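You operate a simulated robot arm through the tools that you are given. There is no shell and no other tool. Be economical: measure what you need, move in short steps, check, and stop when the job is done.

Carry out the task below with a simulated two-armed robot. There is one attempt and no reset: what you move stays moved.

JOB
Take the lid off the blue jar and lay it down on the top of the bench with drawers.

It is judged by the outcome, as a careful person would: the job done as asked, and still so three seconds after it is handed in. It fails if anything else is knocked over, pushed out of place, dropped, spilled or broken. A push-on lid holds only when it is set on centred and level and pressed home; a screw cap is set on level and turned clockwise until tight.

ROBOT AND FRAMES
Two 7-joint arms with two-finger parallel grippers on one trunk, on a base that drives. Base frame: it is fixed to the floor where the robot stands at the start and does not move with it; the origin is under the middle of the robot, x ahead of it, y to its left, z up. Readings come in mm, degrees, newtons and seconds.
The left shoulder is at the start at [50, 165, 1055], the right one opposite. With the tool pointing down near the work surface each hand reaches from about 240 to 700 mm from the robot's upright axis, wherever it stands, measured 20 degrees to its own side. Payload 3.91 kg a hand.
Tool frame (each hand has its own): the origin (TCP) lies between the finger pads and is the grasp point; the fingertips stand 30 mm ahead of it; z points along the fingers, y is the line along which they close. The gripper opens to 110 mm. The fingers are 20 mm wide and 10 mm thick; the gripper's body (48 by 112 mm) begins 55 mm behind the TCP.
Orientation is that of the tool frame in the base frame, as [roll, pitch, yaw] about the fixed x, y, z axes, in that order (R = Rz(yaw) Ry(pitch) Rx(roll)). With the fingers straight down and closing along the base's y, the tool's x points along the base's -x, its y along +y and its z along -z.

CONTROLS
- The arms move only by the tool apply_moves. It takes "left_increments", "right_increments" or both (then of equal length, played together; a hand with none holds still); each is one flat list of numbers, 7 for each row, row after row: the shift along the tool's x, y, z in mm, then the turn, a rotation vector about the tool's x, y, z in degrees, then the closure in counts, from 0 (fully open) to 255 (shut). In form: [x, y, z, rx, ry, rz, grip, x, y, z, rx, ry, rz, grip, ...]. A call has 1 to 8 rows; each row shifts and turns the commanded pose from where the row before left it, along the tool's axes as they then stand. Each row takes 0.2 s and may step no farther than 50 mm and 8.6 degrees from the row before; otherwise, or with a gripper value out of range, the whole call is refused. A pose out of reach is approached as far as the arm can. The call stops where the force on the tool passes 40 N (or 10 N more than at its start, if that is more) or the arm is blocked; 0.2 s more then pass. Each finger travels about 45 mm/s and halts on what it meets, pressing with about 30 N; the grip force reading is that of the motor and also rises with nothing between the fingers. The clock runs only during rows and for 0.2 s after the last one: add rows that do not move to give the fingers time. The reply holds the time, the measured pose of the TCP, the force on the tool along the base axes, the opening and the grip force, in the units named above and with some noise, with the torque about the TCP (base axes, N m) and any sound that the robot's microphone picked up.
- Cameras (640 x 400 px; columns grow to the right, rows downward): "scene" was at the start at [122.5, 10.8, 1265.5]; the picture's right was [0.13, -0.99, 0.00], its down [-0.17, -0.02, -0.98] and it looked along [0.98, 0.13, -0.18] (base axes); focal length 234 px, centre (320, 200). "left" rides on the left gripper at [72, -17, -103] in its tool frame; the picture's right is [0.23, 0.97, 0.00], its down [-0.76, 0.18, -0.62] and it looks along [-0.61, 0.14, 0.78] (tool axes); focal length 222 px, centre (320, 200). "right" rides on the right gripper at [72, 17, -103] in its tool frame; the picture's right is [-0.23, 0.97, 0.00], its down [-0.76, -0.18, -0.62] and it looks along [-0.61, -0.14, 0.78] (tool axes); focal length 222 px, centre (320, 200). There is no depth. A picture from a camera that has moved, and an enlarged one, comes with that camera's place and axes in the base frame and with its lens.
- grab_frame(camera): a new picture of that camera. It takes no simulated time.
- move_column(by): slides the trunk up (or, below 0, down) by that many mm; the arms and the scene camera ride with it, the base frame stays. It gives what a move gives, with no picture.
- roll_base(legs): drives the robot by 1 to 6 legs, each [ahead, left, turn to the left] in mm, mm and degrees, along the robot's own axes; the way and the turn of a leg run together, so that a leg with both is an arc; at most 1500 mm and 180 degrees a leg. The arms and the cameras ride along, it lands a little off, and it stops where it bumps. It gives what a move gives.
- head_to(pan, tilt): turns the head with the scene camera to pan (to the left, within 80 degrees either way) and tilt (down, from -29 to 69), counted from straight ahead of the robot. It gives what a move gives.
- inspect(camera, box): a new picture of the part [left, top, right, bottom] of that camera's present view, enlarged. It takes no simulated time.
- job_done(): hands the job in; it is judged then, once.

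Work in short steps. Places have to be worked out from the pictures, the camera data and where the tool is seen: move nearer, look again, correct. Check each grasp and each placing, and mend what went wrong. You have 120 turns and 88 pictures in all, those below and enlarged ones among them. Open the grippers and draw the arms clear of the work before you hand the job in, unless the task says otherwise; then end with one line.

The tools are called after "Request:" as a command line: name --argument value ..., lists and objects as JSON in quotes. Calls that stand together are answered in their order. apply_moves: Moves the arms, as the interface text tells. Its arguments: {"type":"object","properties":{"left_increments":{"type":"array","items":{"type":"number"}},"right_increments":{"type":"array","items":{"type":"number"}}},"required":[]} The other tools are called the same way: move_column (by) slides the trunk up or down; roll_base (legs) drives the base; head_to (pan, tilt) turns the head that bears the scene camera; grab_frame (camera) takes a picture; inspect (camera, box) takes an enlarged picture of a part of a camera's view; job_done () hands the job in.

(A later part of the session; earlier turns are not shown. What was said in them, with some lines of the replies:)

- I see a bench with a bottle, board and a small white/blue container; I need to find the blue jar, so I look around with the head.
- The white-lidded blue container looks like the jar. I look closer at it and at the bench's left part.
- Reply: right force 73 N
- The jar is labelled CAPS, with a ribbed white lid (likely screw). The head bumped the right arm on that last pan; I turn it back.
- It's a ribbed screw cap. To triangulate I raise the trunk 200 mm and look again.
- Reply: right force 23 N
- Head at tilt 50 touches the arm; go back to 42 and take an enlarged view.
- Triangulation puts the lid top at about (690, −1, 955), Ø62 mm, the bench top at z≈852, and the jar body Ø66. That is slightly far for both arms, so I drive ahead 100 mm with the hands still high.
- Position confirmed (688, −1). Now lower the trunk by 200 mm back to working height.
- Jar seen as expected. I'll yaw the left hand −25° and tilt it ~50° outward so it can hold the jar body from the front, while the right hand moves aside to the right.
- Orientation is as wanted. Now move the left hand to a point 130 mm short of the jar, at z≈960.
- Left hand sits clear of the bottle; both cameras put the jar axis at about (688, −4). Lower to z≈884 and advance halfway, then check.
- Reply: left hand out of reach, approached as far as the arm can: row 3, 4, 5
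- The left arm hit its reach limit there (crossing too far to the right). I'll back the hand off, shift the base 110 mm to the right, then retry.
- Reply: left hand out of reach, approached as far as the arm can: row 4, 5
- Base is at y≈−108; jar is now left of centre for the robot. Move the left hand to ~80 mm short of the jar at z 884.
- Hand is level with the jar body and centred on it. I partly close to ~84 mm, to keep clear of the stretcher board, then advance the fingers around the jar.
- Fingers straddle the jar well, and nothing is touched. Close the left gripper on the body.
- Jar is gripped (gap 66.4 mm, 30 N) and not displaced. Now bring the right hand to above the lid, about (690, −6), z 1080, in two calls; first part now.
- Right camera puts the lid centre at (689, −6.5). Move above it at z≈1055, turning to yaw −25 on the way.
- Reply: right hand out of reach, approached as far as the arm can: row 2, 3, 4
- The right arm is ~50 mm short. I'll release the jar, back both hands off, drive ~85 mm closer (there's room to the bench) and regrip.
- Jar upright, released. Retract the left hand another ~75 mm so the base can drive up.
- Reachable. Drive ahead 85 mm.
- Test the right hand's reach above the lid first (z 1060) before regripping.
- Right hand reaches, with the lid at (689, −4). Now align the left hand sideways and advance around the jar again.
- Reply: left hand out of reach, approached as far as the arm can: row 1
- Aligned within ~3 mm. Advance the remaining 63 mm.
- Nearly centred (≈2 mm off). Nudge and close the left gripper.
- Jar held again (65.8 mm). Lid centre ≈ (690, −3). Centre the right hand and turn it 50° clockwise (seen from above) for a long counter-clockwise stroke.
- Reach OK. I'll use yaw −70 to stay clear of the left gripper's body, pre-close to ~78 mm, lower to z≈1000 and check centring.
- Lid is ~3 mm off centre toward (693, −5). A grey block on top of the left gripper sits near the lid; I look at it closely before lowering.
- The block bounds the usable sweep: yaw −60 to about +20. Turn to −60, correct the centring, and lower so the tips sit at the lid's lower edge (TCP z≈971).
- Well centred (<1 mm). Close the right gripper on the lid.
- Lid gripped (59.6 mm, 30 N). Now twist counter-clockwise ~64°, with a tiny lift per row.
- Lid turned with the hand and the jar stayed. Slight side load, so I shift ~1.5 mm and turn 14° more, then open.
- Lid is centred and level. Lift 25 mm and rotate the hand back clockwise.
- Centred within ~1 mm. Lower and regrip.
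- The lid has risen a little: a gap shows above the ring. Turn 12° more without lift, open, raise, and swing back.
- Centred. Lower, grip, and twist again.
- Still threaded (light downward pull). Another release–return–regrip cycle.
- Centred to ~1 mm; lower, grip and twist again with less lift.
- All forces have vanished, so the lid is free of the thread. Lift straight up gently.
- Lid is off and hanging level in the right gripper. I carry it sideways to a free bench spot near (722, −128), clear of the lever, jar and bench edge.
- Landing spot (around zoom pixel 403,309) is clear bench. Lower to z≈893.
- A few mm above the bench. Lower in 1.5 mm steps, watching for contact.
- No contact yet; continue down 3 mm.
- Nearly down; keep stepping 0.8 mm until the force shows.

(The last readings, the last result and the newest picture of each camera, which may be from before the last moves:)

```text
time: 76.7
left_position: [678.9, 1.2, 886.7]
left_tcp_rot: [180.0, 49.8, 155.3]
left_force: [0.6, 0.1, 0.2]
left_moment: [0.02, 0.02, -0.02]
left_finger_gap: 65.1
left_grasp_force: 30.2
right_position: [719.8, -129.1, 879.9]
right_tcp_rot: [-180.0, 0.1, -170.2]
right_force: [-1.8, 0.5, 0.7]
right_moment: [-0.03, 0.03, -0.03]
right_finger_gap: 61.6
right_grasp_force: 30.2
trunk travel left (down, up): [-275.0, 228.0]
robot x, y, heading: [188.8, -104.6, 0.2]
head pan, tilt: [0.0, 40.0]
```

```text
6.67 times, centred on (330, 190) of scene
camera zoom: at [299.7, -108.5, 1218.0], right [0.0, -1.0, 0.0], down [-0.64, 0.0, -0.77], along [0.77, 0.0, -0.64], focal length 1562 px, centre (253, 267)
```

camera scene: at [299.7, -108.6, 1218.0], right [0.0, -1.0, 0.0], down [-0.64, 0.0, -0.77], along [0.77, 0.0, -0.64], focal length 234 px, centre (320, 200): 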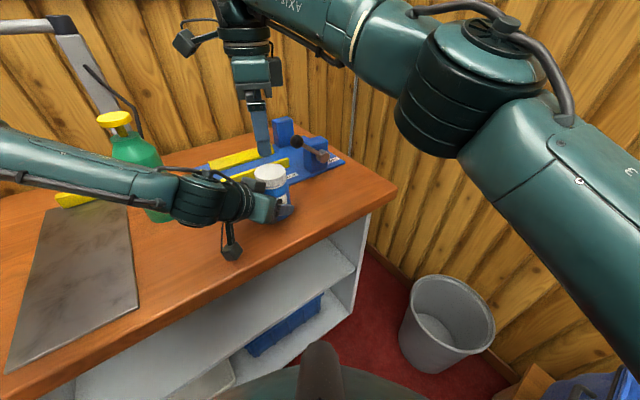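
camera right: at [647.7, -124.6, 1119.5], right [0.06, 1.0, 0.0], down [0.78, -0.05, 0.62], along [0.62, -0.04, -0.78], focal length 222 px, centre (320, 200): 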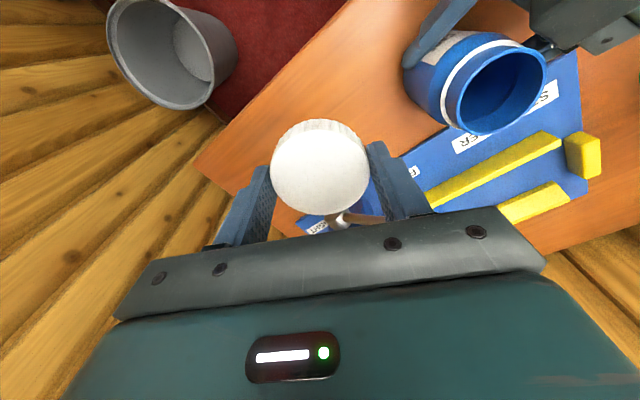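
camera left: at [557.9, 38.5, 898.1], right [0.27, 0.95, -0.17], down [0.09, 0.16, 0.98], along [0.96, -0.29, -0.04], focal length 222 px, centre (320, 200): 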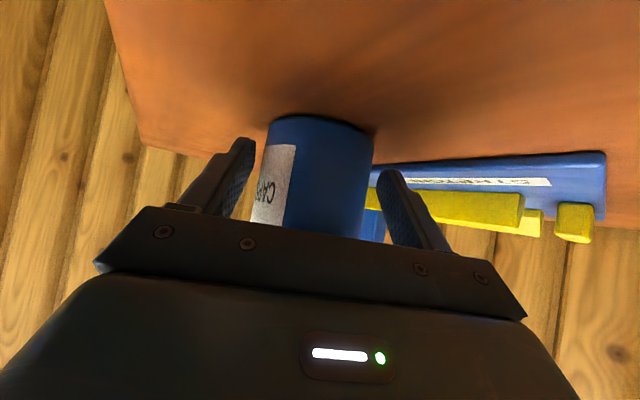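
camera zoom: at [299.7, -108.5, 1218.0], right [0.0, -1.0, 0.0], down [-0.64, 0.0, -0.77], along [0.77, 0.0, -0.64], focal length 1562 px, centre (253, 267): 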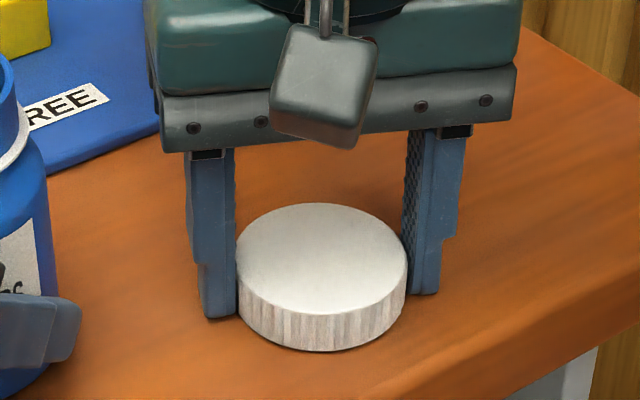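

Very close now (thin shadow line). Continue in small steps.

Request:
apply_moves --right_increments '[0, 0, 0.7, 0, 0, 0, 255, 0, 0, 0, 0, 0, 0, 255]'

Request:
apply_moves --right_increments '[0, 0, 0.7, 0, 0, 0, 255, 0, 0, 0, 0, 0, 0, 255]'

Request:
apply_moves --right_increments '[0, 0, 0.7, 0, 0, 0, 255, 0, 0, 0, 0, 0, 0, 255]'

```text
time: 77.3
left_position: [678.2, 1.1, 886.6]
left_tcp_rot: [180.0, 49.9, 155.3]
left_force: [-0.2, 0.5, -0.4]
left_moment: [0.0, 0.02, -0.02]
left_finger_gap: 65.1
left_grasp_force: 30.6
right_position: [720.0, -128.4, 880.5]
right_tcp_rot: [-180.0, 0.2, -170.3]
right_force: [0.4, -1.2, 4.5]
right_moment: [-0.2, 0.0, 0.05]
right_finger_gap: 61.3
right_grasp_force: 30.0
trunk travel left (down, up): [-275.0, 228.0]
robot x, y, heading: [188.5, -107.0, 0.2]
head pan, tilt: [0.0, 40.0]
```

```text
time: 77.9
left_position: [678.0, 0.9, 887.8]
left_tcp_rot: [-180.0, 49.9, 155.3]
left_force: [0.2, 0.4, 0.7]
left_moment: [0.03, 0.02, 0.01]
left_finger_gap: 65.0
left_grasp_force: 29.6
right_position: [720.2, -128.8, 879.9]
right_tcp_rot: [180.0, 0.1, -170.3]
right_force: [-0.9, -1.2, 12.2]
right_moment: [-0.45, 0.06, 0.09]
right_finger_gap: 61.6
right_grasp_force: 29.8
trunk travel left (down, up): [-275.0, 228.0]
robot x, y, heading: [186.3, -105.9, 0.2]
head pan, tilt: [0.0, 40.0]
```

```text
time: 78.5
left_position: [677.4, 0.9, 886.7]
left_tcp_rot: [179.9, 49.9, 155.3]
left_force: [0.0, 0.3, -0.1]
left_moment: [0.01, 0.05, 0.01]
left_finger_gap: 65.1
left_grasp_force: 30.0
right_position: [719.5, -128.8, 880.3]
right_tcp_rot: [-179.9, 0.2, -170.4]
right_force: [-1.0, -2.8, 19.3]
right_moment: [-0.58, 0.12, 0.11]
right_finger_gap: 61.3
right_grasp_force: 29.8
trunk travel left (down, up): [-275.0, 228.0]
robot x, y, heading: [183.4, -106.2, 0.0]
head pan, tilt: [0.0, 40.0]
```

Contact (19 N). Ease up 1.2 mm, open gently, then lift away.

Request:
apply_moves --right_increments '[0, 0, -1.2, 0, 0, 0, 255, 0, 0, 0, 0, 0, 0, 160, 0, 0, 0, 0, 0, 0, 80, 0, 0, 0, 0, 0, 0, 60, 0, 0, 0, 0, 0, 0, 60, 0, 0, 0, 0, 0, 0, 60]'

Request:
apply_moves --right_increments '[0, 0, -15, 0, 0, 0, 60, 0, 0, -30, 0, 0, 0, 60, 0, 0, -40, 0, 0, 0, 60, 0, 0, -40, 0, 0, 0, 60, 0, 0, -40, 0, 0, 0, 60, 0, 0, 0, 0, 0, 0, 60]'

Request:
inspect --camera "scene" --box '[230, 120, 390, 240]'

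```text
time: 79.9
left_position: [677.4, 1.9, 886.9]
left_tcp_rot: [-179.9, 50.1, 155.3]
left_force: [-0.2, 0.3, 0.2]
left_moment: [0.0, 0.02, 0.0]
left_finger_gap: 65.1
left_grasp_force: 29.9
right_position: [719.4, -128.2, 881.7]
right_tcp_rot: [180.0, 0.0, -170.2]
right_force: [-2.8, 1.2, 10.9]
right_moment: [-0.06, 0.17, 0.19]
right_finger_gap: 81.8
right_grasp_force: 0.0
trunk travel left (down, up): [-275.0, 228.0]
robot x, y, heading: [185.1, -106.9, 0.3]
head pan, tilt: [0.0, 40.0]
```

```text
time: 81.3
left_position: [678.6, 1.8, 885.9]
left_tcp_rot: [-180.0, 49.8, 155.4]
left_force: [-0.3, 0.8, 0.4]
left_moment: [0.02, 0.03, 0.02]
left_finger_gap: 65.0
left_grasp_force: 29.8
right_position: [720.6, -128.9, 1043.0]
right_tcp_rot: [179.9, 0.0, -170.3]
right_force: [0.2, 0.1, 0.8]
right_moment: [0.03, 0.0, 0.01]
right_finger_gap: 84.1
right_grasp_force: 0.0
trunk travel left (down, up): [-275.0, 228.0]
robot x, y, heading: [181.1, -106.5, 0.2]
head pan, tilt: [0.0, 40.0]
```

```text
3.33 times, centred on (310, 180) of scene
camera zoom: at [299.8, -108.6, 1218.0], right [0.0, -1.0, 0.0], down [-0.64, 0.0, -0.77], along [0.77, 0.0, -0.64], focal length 781 px, centre (353, 267)
```

zoom: 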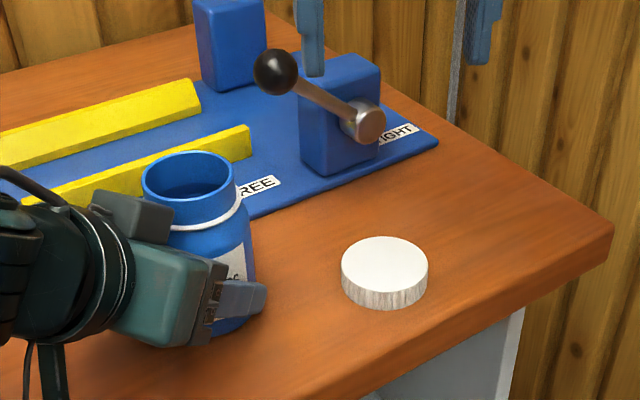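

Lid lies flat on the bench. Now open the left hand and back it straight off the jar; pull the right arm up and back.

Request:
apply_moves --left_increments '[0, 0, 0, 0, 0, 0, 120, 0, 0, 0, 0, 0, 0, 80, 0, 0, 0, 0, 0, 0, 60, 0, 0, 0, 0, 0, 0, 60, 0, 0, 0, 0, 0, 0, 60]' --right_increments '[20, -5, -20, 0, 0, 0, 60, 30, -10, -20, 0, 0, 0, 60, 30, -10, -20, 0, 0, 0, 60, 30, -10, 0, 0, 0, 0, 60, 30, -10, 0, 0, 0, 0, 60]'

Request:
apply_moves --left_increments '[16, 0, -19, 0, 0, 0, 60, 19, 0, -22.6, 0, 0, 0, 60, 19, 0, -22.6, 0, 0, 0, 60, 19, 0, -22.6, 0, 0, 0, 60, 0, 0, 0, 0, 0, 0, 60]'

Request:
grab_frame --camera "scene"

```text
time: 82.5
left_position: [678.8, 1.5, 886.5]
left_tcp_rot: [180.0, 50.0, 155.4]
left_force: [-0.3, 0.1, -0.2]
left_moment: [-0.01, 0.0, 0.02]
left_finger_gap: 84.1
left_grasp_force: 0.1
right_position: [590.2, -200.3, 1103.0]
right_tcp_rot: [-179.9, 0.0, -170.3]
right_force: [1.0, -0.4, -0.4]
right_moment: [-0.02, 0.03, 0.01]
right_finger_gap: 84.2
right_grasp_force: 0.0
trunk travel left (down, up): [-275.0, 228.0]
robot x, y, heading: [184.6, -106.4, 0.1]
head pan, tilt: [0.0, 40.0]
```

```text
time: 83.7
left_position: [588.4, 47.6, 886.6]
left_tcp_rot: [-180.0, 49.8, 155.3]
left_force: [0.7, -0.4, 0.1]
left_moment: [-0.01, 0.03, 0.04]
left_finger_gap: 84.1
left_grasp_force: 0.1
left hand out of reach, approached as far as the arm can: row 4
right_position: [591.6, -197.7, 1103.0]
right_tcp_rot: [180.0, -0.1, -170.3]
right_force: [-0.4, 0.2, 0.4]
right_moment: [-0.03, 0.02, -0.01]
right_finger_gap: 84.4
right_grasp_force: 0.1
trunk travel left (down, up): [-275.0, 228.0]
robot x, y, heading: [184.9, -104.9, 0.3]
head pan, tilt: [0.0, 40.0]
```

```text
26 pictures are left
camera scene: at [299.7, -108.6, 1218.0], right [0.0, -1.0, 0.0], down [-0.64, 0.0, -0.77], along [0.77, 0.0, -0.64], focal length 234 px, centre (320, 200)
```

scene: 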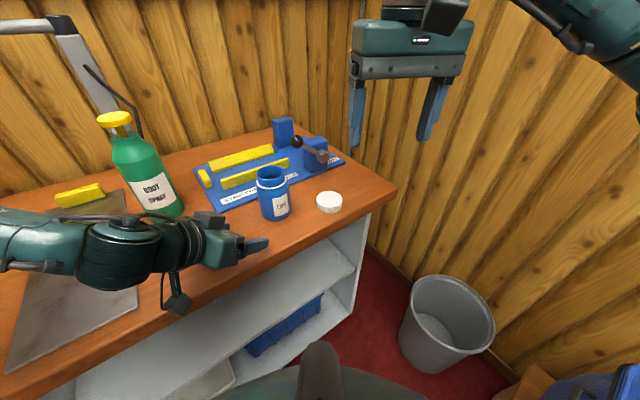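

Jar upright, lid on the bench, everything else in place. Back the base off 200 mm so both arms are clear, then check.

Request:
roll_base --legs '[[-200, 0, 0]]'

Request:
grab_frame --camera "scene"

```text
time: 85.2
left_position: [391.4, 46.5, 887.2]
left_tcp_rot: [180.0, 49.9, 154.9]
left_force: [-0.6, 0.4, 0.2]
left_moment: [0.02, -0.01, -0.01]
left_finger_gap: 83.7
left_grasp_force: 0.0
right_position: [394.9, -200.4, 1101.5]
right_tcp_rot: [-179.9, 0.0, -170.6]
right_force: [-0.5, 0.2, 0.2]
right_moment: [-0.01, -0.04, -0.04]
right_finger_gap: 84.4
right_grasp_force: 0.1
trunk travel left (down, up): [-275.0, 228.0]
robot x, y, heading: [-14.3, -110.5, 0.3]
head pan, tilt: [0.0, 40.0]
```

```text
25 pictures are left
camera scene: at [102.4, -109.4, 1218.1], right [0.0, -1.0, 0.0], down [-0.64, 0.0, -0.77], along [0.77, 0.0, -0.64], focal length 234 px, centre (320, 200)
```

scene: 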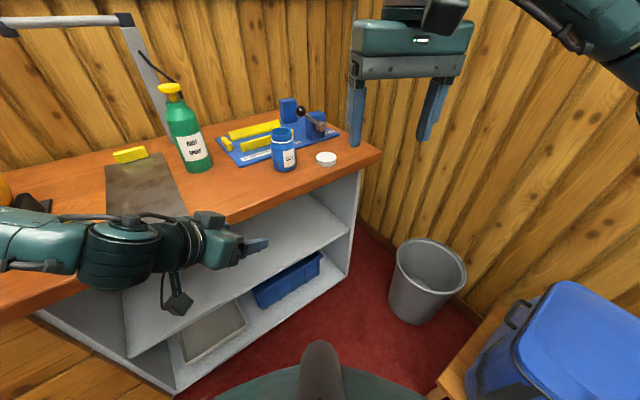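

Arms are clear. I open both grippers fully, raise the left hand a bit, and look left to confirm this bench is the one with drawers.

Request:
apply_moves --left_increments '[-20, 0, -15, 0, 0, 0, 0, -20, 0, -15, 0, 0, 0, 0, -20, 0, -15, 0, 0, 0, 0, 0, 0, 0, 0, 0, 0, 0]' --right_increments '[0, 0, 0, 0, 0, 0, 0, 0, 0, 0, 0, 0, 0, 0, 0, 0, 0, 0, 0, 0, 0, 0, 0, 0, 0, 0, 0, 0]'

Request:
head_to --pan 55 --tilt 30

Request:
grab_frame --camera "scene"

```text
time: 86.2
left_position: [397.4, 43.5, 962.5]
left_tcp_rot: [-179.9, 49.9, 154.9]
left_force: [0.4, -0.4, -0.4]
left_moment: [0.02, 0.0, 0.04]
left_finger_gap: 110.2
left_grasp_force: 0.1
right_position: [394.0, -200.3, 1102.1]
right_tcp_rot: [-179.9, 0.0, -170.7]
right_force: [0.8, 0.1, 0.3]
right_moment: [-0.02, 0.0, 0.0]
right_finger_gap: 110.0
right_grasp_force: 0.1
trunk travel left (down, up): [-275.0, 228.0]
robot x, y, heading: [-11.5, -105.7, -0.3]
head pan, tilt: [0.0, 40.0]
```

```text
time: 87.5
left_position: [397.0, 43.5, 961.3]
left_tcp_rot: [-179.8, 49.9, 155.0]
left_force: [-0.5, -0.1, 0.0]
left_moment: [0.02, 0.01, -0.01]
left_finger_gap: 110.1
left_grasp_force: 0.1
right_position: [393.9, -199.7, 1102.0]
right_tcp_rot: [-180.0, -0.1, -170.7]
right_force: [0.0, 0.0, 0.9]
right_moment: [-0.03, 0.0, 0.01]
right_finger_gap: 110.0
right_grasp_force: 0.1
trunk travel left (down, up): [-275.0, 228.0]
robot x, y, heading: [-7.0, -105.9, -0.1]
head pan, tilt: [55.0, 30.0]
```

```text
24 pictures are left
camera scene: at [69.8, -35.3, 1233.3], right [0.82, -0.58, 0.0], down [-0.29, -0.41, -0.87], along [0.5, 0.71, -0.5], focal length 234 px, centre (320, 200)
```

scene: 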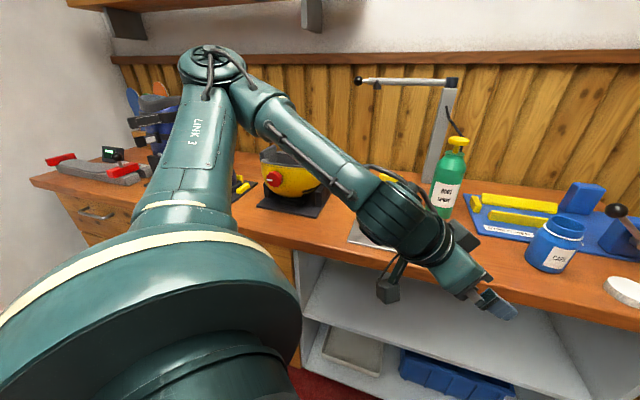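

The worktop is one continuous bench with drawers at its left end. The lid lies on it, the jar stands open, nothing else has moved and the grippers are clear. Handing in.

Request:
job_done

```text
The job is handed in.
```

The lid is off the blue jar and lies flat on top of the bench with drawers; the jar stands open and upright, and nothing else appears to have moved.
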